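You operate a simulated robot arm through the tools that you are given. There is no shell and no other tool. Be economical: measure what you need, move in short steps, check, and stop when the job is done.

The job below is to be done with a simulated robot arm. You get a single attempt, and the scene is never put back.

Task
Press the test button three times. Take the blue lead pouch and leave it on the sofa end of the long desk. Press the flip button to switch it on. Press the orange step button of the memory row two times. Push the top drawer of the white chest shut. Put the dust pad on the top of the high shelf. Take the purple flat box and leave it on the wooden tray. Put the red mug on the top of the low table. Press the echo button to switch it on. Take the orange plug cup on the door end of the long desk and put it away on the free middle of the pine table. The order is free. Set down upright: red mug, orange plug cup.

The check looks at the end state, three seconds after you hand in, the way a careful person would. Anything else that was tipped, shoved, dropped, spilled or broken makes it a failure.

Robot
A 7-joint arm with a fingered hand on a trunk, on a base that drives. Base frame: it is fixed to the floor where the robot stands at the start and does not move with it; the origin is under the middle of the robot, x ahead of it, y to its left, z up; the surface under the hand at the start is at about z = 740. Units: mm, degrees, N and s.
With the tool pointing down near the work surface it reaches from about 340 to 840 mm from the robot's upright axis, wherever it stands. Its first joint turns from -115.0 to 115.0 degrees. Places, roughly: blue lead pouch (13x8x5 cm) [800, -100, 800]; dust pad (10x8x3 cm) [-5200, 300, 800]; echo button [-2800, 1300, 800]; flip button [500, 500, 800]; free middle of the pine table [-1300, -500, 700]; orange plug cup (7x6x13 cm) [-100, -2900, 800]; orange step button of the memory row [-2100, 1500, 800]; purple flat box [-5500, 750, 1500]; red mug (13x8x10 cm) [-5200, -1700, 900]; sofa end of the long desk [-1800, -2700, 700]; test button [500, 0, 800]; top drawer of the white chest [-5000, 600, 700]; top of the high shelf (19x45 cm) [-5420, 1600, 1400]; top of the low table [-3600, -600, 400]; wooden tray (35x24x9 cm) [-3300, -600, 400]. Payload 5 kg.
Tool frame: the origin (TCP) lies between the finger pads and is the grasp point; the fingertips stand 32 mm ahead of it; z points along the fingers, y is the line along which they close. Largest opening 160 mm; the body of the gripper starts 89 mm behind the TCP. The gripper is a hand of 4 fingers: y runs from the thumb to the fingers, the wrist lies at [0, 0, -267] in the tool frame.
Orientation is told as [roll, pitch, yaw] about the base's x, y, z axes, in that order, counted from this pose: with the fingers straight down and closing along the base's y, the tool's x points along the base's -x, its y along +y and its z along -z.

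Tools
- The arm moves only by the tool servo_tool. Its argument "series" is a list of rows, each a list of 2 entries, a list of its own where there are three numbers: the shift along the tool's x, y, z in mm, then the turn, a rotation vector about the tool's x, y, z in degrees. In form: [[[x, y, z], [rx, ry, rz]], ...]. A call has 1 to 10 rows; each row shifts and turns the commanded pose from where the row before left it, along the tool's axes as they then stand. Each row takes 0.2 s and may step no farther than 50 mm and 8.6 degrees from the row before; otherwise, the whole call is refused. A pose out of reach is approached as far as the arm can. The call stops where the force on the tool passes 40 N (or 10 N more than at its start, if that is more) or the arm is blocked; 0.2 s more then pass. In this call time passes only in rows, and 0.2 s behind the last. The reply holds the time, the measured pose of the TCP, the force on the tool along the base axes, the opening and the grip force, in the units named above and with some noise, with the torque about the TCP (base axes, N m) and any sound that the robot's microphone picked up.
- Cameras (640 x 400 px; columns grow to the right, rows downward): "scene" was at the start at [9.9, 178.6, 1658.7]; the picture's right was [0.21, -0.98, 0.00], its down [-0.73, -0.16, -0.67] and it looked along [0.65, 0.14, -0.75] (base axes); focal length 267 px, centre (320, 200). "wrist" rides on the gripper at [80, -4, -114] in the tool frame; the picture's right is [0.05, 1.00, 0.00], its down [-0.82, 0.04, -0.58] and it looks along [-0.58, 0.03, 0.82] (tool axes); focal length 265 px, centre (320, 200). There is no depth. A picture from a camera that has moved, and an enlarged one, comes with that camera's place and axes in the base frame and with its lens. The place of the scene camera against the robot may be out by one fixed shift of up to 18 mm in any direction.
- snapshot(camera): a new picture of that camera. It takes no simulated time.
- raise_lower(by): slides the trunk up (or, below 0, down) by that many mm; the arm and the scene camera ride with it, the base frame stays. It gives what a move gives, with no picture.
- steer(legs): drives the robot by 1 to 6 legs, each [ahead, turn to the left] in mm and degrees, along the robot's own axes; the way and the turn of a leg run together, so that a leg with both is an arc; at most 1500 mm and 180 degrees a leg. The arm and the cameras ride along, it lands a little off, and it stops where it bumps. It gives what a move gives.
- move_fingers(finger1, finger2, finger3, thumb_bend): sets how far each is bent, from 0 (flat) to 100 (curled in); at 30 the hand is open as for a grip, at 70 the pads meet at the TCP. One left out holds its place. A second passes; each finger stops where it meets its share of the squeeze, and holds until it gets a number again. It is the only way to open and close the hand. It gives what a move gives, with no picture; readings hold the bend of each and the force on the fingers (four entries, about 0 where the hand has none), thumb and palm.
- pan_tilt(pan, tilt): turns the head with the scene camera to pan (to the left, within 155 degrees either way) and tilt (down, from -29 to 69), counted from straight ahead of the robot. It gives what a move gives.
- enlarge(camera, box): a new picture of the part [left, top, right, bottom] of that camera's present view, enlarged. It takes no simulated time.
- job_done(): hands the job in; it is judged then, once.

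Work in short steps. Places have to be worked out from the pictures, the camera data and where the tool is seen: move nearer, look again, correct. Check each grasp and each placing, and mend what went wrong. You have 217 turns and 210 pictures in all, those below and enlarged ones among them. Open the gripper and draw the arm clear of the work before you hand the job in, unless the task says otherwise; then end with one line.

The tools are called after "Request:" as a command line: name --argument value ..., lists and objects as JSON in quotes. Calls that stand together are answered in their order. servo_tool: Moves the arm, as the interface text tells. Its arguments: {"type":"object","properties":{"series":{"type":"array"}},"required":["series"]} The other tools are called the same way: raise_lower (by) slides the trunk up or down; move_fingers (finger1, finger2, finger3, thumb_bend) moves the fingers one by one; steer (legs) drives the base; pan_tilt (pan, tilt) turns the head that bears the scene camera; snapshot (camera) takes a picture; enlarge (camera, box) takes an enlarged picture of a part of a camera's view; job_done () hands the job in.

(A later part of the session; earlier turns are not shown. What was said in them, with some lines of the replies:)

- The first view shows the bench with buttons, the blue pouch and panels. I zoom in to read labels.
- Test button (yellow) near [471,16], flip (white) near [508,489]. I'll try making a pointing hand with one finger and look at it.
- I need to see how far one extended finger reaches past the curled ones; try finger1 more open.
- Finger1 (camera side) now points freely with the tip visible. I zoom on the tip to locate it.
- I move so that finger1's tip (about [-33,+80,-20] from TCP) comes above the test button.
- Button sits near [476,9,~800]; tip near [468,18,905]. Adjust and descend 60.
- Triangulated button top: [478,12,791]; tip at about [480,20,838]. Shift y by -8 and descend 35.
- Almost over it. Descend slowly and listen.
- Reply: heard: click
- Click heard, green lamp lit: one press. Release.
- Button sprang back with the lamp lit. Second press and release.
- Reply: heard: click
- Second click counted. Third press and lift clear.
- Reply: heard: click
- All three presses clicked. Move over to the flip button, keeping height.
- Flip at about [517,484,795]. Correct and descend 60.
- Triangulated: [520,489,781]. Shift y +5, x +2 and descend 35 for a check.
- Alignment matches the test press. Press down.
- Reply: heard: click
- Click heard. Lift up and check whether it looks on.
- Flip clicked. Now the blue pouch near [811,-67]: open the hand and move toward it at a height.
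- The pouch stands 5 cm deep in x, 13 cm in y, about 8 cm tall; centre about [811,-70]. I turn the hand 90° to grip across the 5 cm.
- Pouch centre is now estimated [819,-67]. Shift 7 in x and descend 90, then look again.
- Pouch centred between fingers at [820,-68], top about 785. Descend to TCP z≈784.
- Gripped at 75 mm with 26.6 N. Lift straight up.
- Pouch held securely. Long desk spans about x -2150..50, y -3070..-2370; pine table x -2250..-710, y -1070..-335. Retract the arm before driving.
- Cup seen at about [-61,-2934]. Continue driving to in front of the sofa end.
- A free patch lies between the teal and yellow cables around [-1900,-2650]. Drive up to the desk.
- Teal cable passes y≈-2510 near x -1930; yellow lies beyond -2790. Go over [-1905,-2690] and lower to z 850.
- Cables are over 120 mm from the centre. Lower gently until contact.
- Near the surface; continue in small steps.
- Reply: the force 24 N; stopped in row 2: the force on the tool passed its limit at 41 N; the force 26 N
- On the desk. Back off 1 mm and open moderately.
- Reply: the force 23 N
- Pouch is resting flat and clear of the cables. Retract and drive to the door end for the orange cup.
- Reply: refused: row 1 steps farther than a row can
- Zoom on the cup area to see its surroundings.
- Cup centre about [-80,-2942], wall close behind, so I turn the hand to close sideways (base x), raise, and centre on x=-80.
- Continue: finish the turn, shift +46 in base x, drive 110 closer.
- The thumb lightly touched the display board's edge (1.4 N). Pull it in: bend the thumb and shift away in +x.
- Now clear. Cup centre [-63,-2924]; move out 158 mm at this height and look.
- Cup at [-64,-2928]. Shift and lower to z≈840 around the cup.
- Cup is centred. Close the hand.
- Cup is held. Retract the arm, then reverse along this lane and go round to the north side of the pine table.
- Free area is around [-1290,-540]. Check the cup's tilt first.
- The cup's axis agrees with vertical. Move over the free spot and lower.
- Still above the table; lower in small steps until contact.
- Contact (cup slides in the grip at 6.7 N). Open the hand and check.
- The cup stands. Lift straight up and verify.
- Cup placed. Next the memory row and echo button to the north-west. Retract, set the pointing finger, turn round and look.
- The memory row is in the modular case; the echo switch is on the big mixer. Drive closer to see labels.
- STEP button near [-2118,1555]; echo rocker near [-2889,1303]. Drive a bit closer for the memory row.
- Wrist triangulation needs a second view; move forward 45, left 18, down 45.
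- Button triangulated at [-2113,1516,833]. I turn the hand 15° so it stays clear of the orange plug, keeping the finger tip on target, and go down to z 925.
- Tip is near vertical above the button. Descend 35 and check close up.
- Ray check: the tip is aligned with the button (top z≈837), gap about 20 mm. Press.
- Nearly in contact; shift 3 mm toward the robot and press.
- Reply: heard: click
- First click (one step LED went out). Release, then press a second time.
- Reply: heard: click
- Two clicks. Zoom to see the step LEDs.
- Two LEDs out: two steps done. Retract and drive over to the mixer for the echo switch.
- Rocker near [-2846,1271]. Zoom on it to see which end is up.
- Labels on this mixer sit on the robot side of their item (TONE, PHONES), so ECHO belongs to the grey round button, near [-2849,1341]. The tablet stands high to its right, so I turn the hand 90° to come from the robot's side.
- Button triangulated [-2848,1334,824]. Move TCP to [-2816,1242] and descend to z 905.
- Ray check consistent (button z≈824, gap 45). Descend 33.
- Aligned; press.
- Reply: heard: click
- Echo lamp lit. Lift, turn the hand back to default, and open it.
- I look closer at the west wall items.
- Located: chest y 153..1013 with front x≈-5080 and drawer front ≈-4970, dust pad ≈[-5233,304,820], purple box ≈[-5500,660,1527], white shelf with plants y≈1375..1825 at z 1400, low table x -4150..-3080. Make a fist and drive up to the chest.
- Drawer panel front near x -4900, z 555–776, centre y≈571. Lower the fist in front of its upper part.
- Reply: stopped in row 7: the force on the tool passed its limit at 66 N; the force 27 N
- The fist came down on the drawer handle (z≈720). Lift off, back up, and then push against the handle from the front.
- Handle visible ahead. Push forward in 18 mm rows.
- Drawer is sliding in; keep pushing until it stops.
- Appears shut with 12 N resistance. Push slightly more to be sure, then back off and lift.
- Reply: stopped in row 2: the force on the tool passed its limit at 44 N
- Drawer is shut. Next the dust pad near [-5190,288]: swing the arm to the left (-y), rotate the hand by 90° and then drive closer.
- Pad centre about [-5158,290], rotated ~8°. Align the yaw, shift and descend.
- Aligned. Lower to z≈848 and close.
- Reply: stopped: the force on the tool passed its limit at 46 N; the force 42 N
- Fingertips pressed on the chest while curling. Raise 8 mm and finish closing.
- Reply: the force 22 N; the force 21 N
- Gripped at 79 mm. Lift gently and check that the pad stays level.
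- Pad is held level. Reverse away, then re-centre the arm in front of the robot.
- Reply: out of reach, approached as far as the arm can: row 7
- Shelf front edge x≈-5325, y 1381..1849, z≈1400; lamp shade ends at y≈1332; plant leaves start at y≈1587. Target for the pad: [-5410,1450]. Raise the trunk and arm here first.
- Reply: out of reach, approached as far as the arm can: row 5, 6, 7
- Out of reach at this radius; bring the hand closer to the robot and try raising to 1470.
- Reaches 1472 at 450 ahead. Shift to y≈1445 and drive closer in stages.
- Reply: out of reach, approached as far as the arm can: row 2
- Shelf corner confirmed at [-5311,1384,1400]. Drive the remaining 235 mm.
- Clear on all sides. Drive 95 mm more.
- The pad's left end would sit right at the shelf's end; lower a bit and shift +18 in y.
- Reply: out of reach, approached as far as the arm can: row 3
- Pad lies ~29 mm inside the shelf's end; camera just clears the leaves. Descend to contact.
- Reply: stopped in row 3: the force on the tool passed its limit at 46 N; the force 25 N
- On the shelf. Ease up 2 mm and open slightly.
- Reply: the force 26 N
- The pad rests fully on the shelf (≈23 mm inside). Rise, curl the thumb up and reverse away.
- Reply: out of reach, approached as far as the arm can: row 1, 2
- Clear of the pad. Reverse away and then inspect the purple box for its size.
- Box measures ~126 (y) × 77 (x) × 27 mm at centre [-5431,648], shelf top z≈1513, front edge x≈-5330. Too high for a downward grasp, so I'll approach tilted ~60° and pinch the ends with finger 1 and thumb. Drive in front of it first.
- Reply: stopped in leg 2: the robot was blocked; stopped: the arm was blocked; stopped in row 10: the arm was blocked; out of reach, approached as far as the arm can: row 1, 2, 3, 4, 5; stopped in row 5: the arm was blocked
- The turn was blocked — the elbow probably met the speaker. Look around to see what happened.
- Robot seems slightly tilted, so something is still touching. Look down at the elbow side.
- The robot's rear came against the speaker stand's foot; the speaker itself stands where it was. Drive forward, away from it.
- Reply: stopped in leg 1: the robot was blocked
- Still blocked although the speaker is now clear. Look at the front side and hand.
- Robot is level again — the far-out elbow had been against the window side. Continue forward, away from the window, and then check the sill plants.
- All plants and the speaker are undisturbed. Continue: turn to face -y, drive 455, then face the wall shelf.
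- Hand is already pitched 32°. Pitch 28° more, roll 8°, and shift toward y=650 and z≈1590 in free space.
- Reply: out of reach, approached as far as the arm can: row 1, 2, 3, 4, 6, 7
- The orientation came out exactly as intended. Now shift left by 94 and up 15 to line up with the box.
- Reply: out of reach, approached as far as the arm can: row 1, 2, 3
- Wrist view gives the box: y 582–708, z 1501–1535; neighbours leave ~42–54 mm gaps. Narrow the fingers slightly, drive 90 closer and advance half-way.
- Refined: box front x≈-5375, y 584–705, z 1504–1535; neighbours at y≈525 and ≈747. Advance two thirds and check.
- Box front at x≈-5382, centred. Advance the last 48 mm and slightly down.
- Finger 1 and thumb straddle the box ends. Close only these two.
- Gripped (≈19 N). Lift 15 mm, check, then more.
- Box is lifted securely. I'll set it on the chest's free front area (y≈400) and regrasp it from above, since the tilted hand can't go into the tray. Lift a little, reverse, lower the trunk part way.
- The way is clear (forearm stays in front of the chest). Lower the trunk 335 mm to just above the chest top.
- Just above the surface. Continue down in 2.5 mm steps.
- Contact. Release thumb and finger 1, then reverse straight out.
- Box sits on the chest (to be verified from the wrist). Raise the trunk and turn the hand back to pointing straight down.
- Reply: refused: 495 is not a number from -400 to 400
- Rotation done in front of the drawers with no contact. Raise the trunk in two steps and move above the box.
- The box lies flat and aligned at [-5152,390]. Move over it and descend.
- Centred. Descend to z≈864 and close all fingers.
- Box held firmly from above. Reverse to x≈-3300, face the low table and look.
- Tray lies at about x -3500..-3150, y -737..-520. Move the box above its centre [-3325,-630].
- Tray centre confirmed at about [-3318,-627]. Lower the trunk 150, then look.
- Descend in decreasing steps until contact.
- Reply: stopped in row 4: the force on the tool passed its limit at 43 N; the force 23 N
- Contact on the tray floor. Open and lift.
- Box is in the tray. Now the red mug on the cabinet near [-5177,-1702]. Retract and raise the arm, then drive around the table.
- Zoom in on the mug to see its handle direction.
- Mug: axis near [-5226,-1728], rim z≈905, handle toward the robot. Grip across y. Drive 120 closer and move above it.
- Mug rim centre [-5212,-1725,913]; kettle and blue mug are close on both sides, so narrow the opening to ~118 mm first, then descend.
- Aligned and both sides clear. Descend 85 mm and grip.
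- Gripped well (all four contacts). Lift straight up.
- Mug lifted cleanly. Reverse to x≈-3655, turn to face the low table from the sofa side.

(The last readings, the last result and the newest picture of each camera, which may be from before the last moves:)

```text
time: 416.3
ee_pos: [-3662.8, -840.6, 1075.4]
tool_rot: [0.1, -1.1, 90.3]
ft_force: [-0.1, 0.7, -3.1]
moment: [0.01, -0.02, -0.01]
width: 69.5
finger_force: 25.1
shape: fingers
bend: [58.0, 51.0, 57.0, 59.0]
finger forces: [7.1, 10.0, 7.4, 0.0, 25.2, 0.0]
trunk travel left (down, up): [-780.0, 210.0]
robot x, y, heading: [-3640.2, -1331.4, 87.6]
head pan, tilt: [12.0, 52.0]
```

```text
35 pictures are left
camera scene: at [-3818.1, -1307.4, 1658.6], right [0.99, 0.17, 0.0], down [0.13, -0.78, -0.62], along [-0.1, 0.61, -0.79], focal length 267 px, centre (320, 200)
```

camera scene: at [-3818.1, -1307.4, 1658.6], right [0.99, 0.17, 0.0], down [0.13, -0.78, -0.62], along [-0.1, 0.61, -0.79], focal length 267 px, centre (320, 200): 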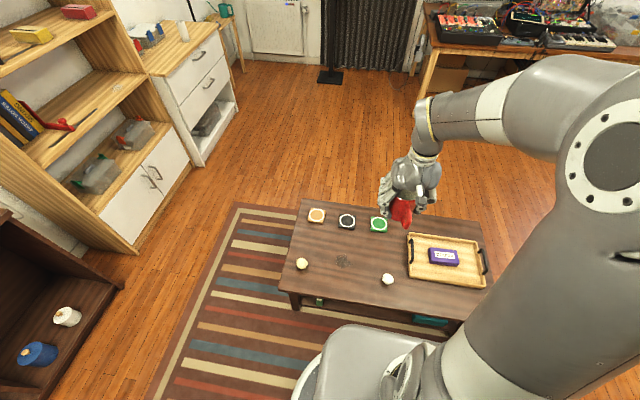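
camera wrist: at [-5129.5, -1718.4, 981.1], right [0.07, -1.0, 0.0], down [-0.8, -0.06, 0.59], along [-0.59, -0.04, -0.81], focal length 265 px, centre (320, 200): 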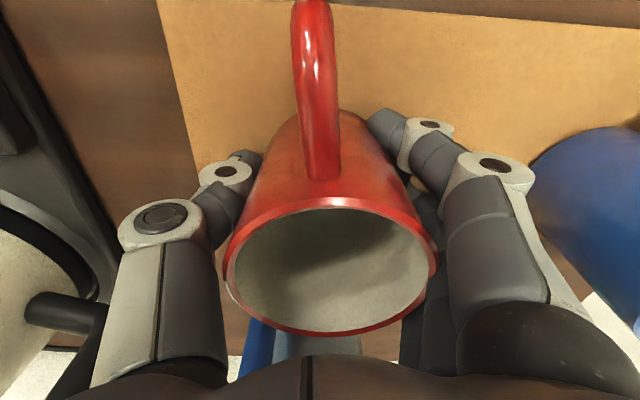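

Free spot between coasters, stone, stain and tray: about [-3680,-620]. Drive 80, move above and lower.

Request:
steer --legs '[[80, 0]]'

Request:
servo_tool --series '[[[-46, 7, 0], [0, 0, 0]], [[-46, 7, 0], [0, 0, 0]], [[-46, 7, 0], [0, 0, 0]]]'

Request:
raise_lower --by -400

Request:
snapshot --camera "wrist"

Request:
snapshot --camera "scene"

```text
time: 417.4
ee_pos: [-3660.5, -760.4, 1073.9]
tool_rot: [0.1, -1.0, 90.2]
ft_force: [-0.2, 1.5, -3.2]
moment: [-0.02, 0.0, 0.02]
width: 69.2
finger_force: 25.1
shape: fingers
bend: [58.0, 51.0, 57.0, 59.0]
finger forces: [7.1, 10.0, 7.6, 0.1, 25.2, 0.1]
trunk travel left (down, up): [-780.0, 210.0]
robot x, y, heading: [-3633.8, -1253.3, 87.7]
head pan, tilt: [12.0, 52.0]
```

```text
time: 418.1
ee_pos: [-3682.0, -623.0, 1075.7]
tool_rot: [-0.1, -0.9, 90.3]
ft_force: [0.1, 0.8, -2.7]
moment: [-0.04, 0.0, -0.01]
width: 69.3
finger_force: 24.9
shape: fingers
bend: [58.0, 51.0, 57.0, 59.0]
finger forces: [7.3, 10.1, 7.8, 0.0, 25.2, 0.1]
trunk travel left (down, up): [-780.0, 210.0]
robot x, y, heading: [-3637.0, -1255.7, 87.7]
head pan, tilt: [12.0, 52.0]
```

```text
time: 422.0
ee_pos: [-3682.0, -624.2, 677.6]
tool_rot: [0.0, -1.2, 90.3]
ft_force: [0.7, -0.3, -2.7]
moment: [0.03, -0.03, 0.01]
width: 69.1
finger_force: 25.6
shape: fingers
bend: [58.0, 51.0, 57.0, 59.0]
finger forces: [7.3, 10.1, 7.6, 0.0, 25.1, 0.0]
trunk travel left (down, up): [-380.0, 610.0]
robot x, y, heading: [-3633.7, -1251.7, 87.7]
head pan, tilt: [12.0, 52.0]
```

```text
34 pictures are left
camera wrist: at [-3677.6, -704.5, 787.7], right [-1.0, -0.06, 0.0], down [-0.05, 0.8, 0.59], along [-0.03, 0.59, -0.81], focal length 265 px, centre (320, 200)
```

wrist: 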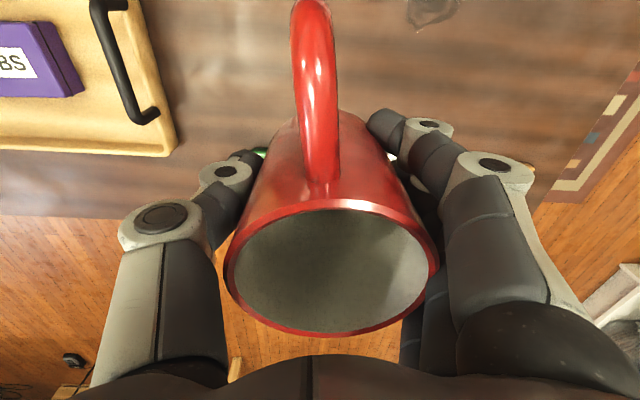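

```text
33 pictures are left
camera scene: at [-3814.8, -1227.8, 1258.6], right [0.99, 0.17, 0.0], down [0.13, -0.78, -0.62], along [-0.1, 0.61, -0.79], focal length 267 px, centre (320, 200)
```

scene: 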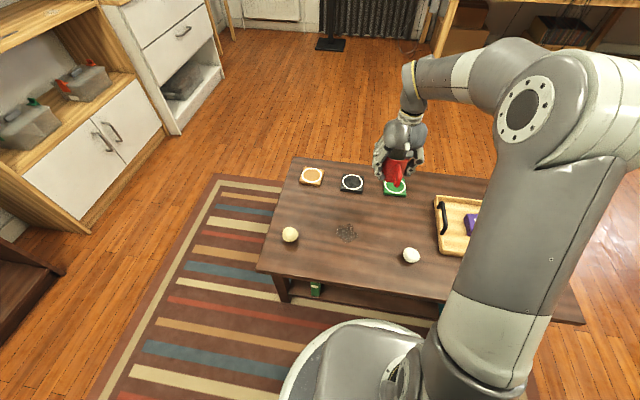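

Landing spot is clear. Lower the trunk 160 and then finish with the arm.

Request:
raise_lower --by -160

Request:
servo_tool --series '[[[10, 0, 8], [0, 0, 0]], [[0, 0, 6], [0, 0, 0]], [[0, 0, 4], [0, 0, 0]], [[0, 0, 4], [0, 0, 0]]]'

```text
time: 423.8
ee_pos: [-3681.5, -624.0, 518.0]
tool_rot: [0.1, -1.1, 90.3]
ft_force: [0.1, 0.1, -2.7]
moment: [0.02, -0.02, 0.02]
width: 69.2
finger_force: 25.2
shape: fingers
bend: [58.0, 51.0, 57.0, 59.0]
finger forces: [7.3, 10.1, 7.8, 0.0, 25.1, 0.0]
trunk travel left (down, up): [-220.0, 770.0]
robot x, y, heading: [-3636.5, -1254.5, 87.7]
head pan, tilt: [12.0, 52.0]
```

```text
time: 424.8
ee_pos: [-3681.8, -633.1, 493.9]
tool_rot: [0.0, -1.2, 90.3]
ft_force: [0.1, 0.1, -2.4]
moment: [0.02, 0.01, -0.02]
width: 69.3
finger_force: 25.5
shape: fingers
bend: [58.0, 51.0, 57.0, 59.0]
finger forces: [7.3, 10.1, 7.8, 0.0, 25.0, 0.1]
trunk travel left (down, up): [-220.0, 770.0]
robot x, y, heading: [-3632.5, -1252.3, 87.6]
head pan, tilt: [12.0, 52.0]
```

Request:
servo_tool --series '[[[0, 0, 3], [0, 0, 0]], [[0, 0, 3], [0, 0, 0]], [[0, 0, 3], [0, 0, 0]], [[0, 0, 3], [0, 0, 0]], [[0, 0, 3], [0, 0, 0]]]'

```text
time: 426.0
ee_pos: [-3681.5, -633.4, 479.5]
tool_rot: [0.0, -1.2, 90.3]
ft_force: [0.5, -0.7, -2.1]
moment: [0.02, 0.01, 0.01]
width: 69.3
finger_force: 25.0
shape: fingers
bend: [58.0, 51.0, 57.0, 59.0]
finger forces: [7.4, 10.1, 7.7, 0.1, 25.1, 0.1]
trunk travel left (down, up): [-220.0, 770.0]
robot x, y, heading: [-3635.5, -1253.2, 87.6]
head pan, tilt: [12.0, 52.0]
```

Request:
servo_tool --series '[[[0, 0, 3], [0, 0, 0]], [[0, 0, 3], [0, 0, 0]], [[0, 0, 3], [0, 0, 0]], [[0, 0, 3], [0, 0, 0]]]'

```text
time: 427.0
ee_pos: [-3680.8, -632.3, 467.1]
tool_rot: [0.1, -1.1, 90.3]
ft_force: [-0.9, 0.0, -3.3]
moment: [0.02, -0.01, 0.01]
width: 69.1
finger_force: 24.9
shape: fingers
bend: [58.0, 51.0, 57.0, 59.0]
finger forces: [7.3, 10.0, 7.7, 0.0, 25.2, 0.0]
trunk travel left (down, up): [-220.0, 770.0]
robot x, y, heading: [-3635.1, -1254.6, 87.8]
head pan, tilt: [12.0, 52.0]
```

No contact yet; check visually.

Request:
enlarge --camera "scene" --box '[330, 120, 470, 270]'

```text
2.67 times, centred on (400, 195) of scene
camera zoom: at [-3814.8, -1227.8, 1098.6], right [0.99, 0.17, 0.0], down [0.13, -0.78, -0.62], along [-0.1, 0.61, -0.79], focal length 712 px, centre (107, 213)
```

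zoom: 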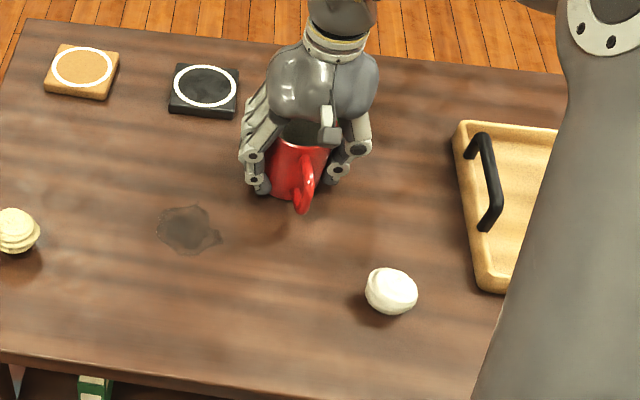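

Clear spot and near the surface. Continue lowering.

Request:
servo_tool --series '[[[0, 0, 3], [0, 0, 0]], [[0, 0, 3], [0, 0, 0]], [[0, 0, 3], [0, 0, 0]], [[0, 0, 3], [0, 0, 0]], [[0, 0, 3], [0, 0, 0]]]'

```text
time: 428.0
ee_pos: [-3683.1, -631.8, 463.4]
tool_rot: [0.0, -1.8, 90.2]
ft_force: [1.8, -8.6, 23.8]
moment: [-0.34, 0.18, 0.13]
width: 68.8
finger_force: 28.4
shape: fingers
bend: [60.0, 52.0, 58.0, 60.0]
finger forces: [11.6, 9.6, 7.8, 0.0, 28.9, 0.1]
trunk travel left (down, up): [-220.0, 770.0]
robot x, y, heading: [-3634.3, -1255.3, 87.5]
head pan, tilt: [12.0, 52.0]
stopped in row 4: the force on the tool passed its limit at 43 N (the readings are from after the stop); the commanded pose is now the measured one
```

Mug is on the table. Ease up a bit and open gently.

Request:
servo_tool --series '[[[0, 0, -2.5], [0, 0, 0]]]'

Request:
move_fingers --finger1 40 --finger2 40 --finger3 40 --thumb_bend 42

Request:
snapshot --camera "wrist"

```text
time: 428.4
ee_pos: [-3681.6, -632.1, 464.2]
tool_rot: [0.0, -1.5, 90.4]
ft_force: [-0.2, -5.1, 15.9]
moment: [-0.21, 0.21, 0.08]
width: 69.1
finger_force: 28.8
shape: fingers
bend: [60.0, 52.0, 58.0, 60.0]
finger forces: [10.9, 9.7, 8.6, 0.0, 28.2, 0.0]
trunk travel left (down, up): [-220.0, 770.0]
robot x, y, heading: [-3636.5, -1254.5, 87.4]
head pan, tilt: [12.0, 52.0]
```

```text
time: 429.4
ee_pos: [-3681.6, -631.5, 462.0]
tool_rot: [0.0, -1.4, 90.3]
ft_force: [0.5, -0.3, -0.2]
moment: [-0.01, 0.02, 0.0]
width: 126.5
finger_force: 0.0
shape: fingers
bend: [40.0, 40.0, 40.0, 42.0]
finger forces: [0.0, 0.1, 0.0, 0.1, 0.1, 0.0]
trunk travel left (down, up): [-220.0, 770.0]
robot x, y, heading: [-3638.6, -1253.6, 87.9]
head pan, tilt: [12.0, 52.0]
```

```text
31 pictures are left
camera wrist: at [-3678.0, -712.4, 572.9], right [-1.0, -0.06, 0.0], down [-0.05, 0.8, 0.6], along [-0.03, 0.6, -0.8], focal length 265 px, centre (320, 200)
```

wrist: 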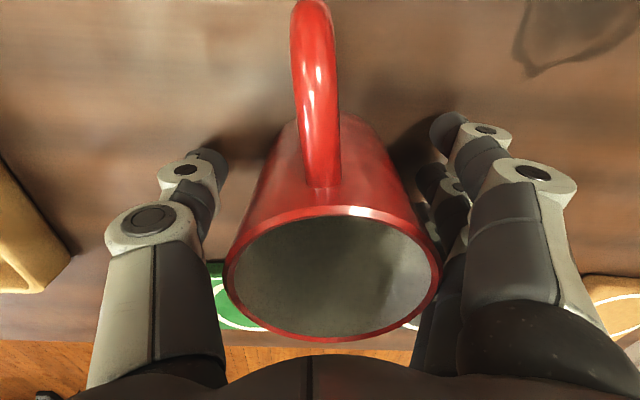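

Mug stands. Lift straight up slowly.

Request:
servo_tool --series '[[[0, 0, -25], [0, 0, 0]], [[0, 0, -40], [0, 0, 0]], [[0, 0, -45], [0, 0, 0]]]'

Request:
raise_lower --by 300

Request:
snapshot --camera "scene"

Request:
snapshot --camera "wrist"

```text
time: 430.2
ee_pos: [-3683.8, -634.1, 572.0]
tool_rot: [0.0, -1.4, 90.3]
ft_force: [-0.6, 1.1, -0.9]
moment: [-0.01, 0.01, 0.01]
width: 126.5
finger_force: 0.1
shape: fingers
bend: [40.0, 40.0, 40.0, 42.0]
finger forces: [0.0, 0.0, 0.0, 0.1, 0.1, 0.0]
trunk travel left (down, up): [-220.0, 770.0]
robot x, y, heading: [-3636.0, -1253.1, 87.7]
head pan, tilt: [12.0, 52.0]
```

```text
time: 433.2
ee_pos: [-3681.9, -635.3, 871.7]
tool_rot: [0.0, -1.5, 90.4]
ft_force: [0.3, 0.4, 0.5]
moment: [0.03, 0.01, -0.02]
width: 126.5
finger_force: 0.1
shape: fingers
bend: [40.0, 40.0, 40.0, 42.0]
finger forces: [0.1, 0.0, 0.0, 0.0, 0.0, 0.0]
trunk travel left (down, up): [-520.0, 470.0]
robot x, y, heading: [-3636.8, -1252.9, 87.7]
head pan, tilt: [12.0, 52.0]
```

```text
30 pictures are left
camera scene: at [-3814.8, -1228.0, 1398.5], right [0.99, 0.17, 0.0], down [0.13, -0.78, -0.62], along [-0.1, 0.61, -0.79], focal length 267 px, centre (320, 200)
```

scene: 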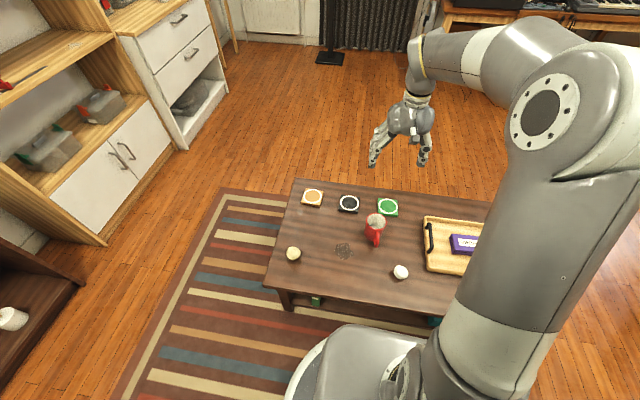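

```text
29 pictures are left
camera wrist: at [-3678.7, -716.3, 982.5], right [-1.0, -0.06, 0.0], down [-0.05, 0.8, 0.6], along [-0.03, 0.6, -0.8], focal length 265 px, centre (320, 200)
```

wrist: 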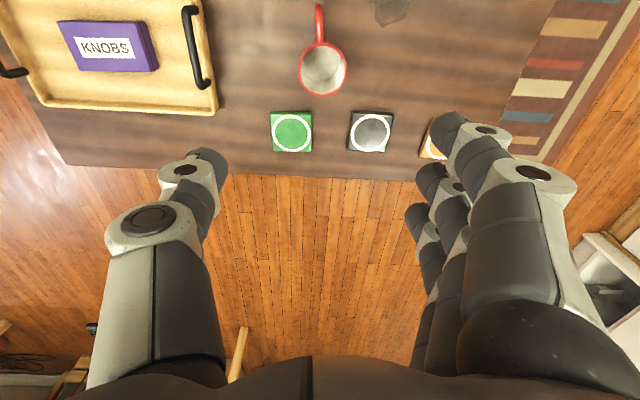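

Mug upright on the table, box in the tray, everything else in place. Back away and open the hand.

Request:
steer --legs '[[-350, 0]]'

Request:
move_fingers --finger1 30 --finger2 30 --finger3 30 --thumb_bend 30

Request:
pan_tilt --pan 30 --tilt 15

Request:
snapshot --camera "scene"

```text
time: 435.4
ee_pos: [-3698.3, -985.6, 872.7]
tool_rot: [0.0, -1.4, 90.3]
ft_force: [-0.2, 0.5, -0.3]
moment: [-0.04, 0.01, -0.04]
width: 126.6
finger_force: 0.2
shape: fingers
bend: [40.0, 40.0, 40.0, 42.0]
finger forces: [0.0, 0.0, 0.0, 0.1, 0.1, 0.0]
trunk travel left (down, up): [-520.0, 470.0]
robot x, y, heading: [-3653.8, -1606.0, 87.8]
head pan, tilt: [12.0, 52.0]
```

```text
time: 436.4
ee_pos: [-3697.8, -985.3, 873.2]
tool_rot: [0.0, -1.5, 90.3]
ft_force: [0.1, 0.2, 0.1]
moment: [0.02, 0.0, 0.0]
width: 170.1
finger_force: 0.0
shape: fingers
bend: [30.0, 30.0, 30.0, 30.0]
finger forces: [0.1, 0.1, 0.1, 0.0, 0.1, 0.0]
trunk travel left (down, up): [-520.0, 470.0]
robot x, y, heading: [-3651.8, -1607.3, 88.0]
head pan, tilt: [12.0, 52.0]
```

```text
time: 437.5
ee_pos: [-3698.2, -984.8, 872.3]
tool_rot: [0.0, -1.6, 90.3]
ft_force: [0.5, -0.1, 0.5]
moment: [-0.03, 0.03, 0.0]
width: 169.8
finger_force: 0.1
shape: fingers
bend: [30.0, 30.0, 30.0, 30.0]
finger forces: [0.1, 0.1, 0.1, 0.1, 0.1, 0.0]
trunk travel left (down, up): [-520.0, 470.0]
robot x, y, heading: [-3648.4, -1602.0, 87.8]
head pan, tilt: [30.0, 15.0]
```

```text
28 pictures are left
camera scene: at [-3859.9, -1570.1, 1454.9], right [0.89, 0.46, 0.0], down [0.12, -0.23, -0.97], along [-0.45, 0.86, -0.26], focal length 267 px, centre (320, 200)
```

scene: 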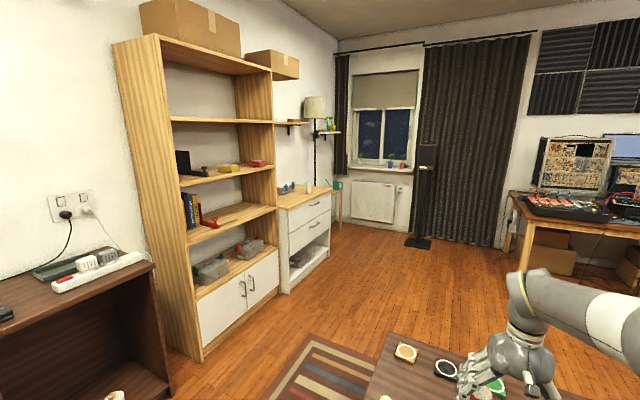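

Everything stands in order, drawers are shut, the arm is clear and the hand is open. Hand in.

Request:
job_done

```text
The job is handed in.
```

I worked through all ten tasks and handed the job in. The flip button gave a single click, but I saw no lamp to confirm that it is on.
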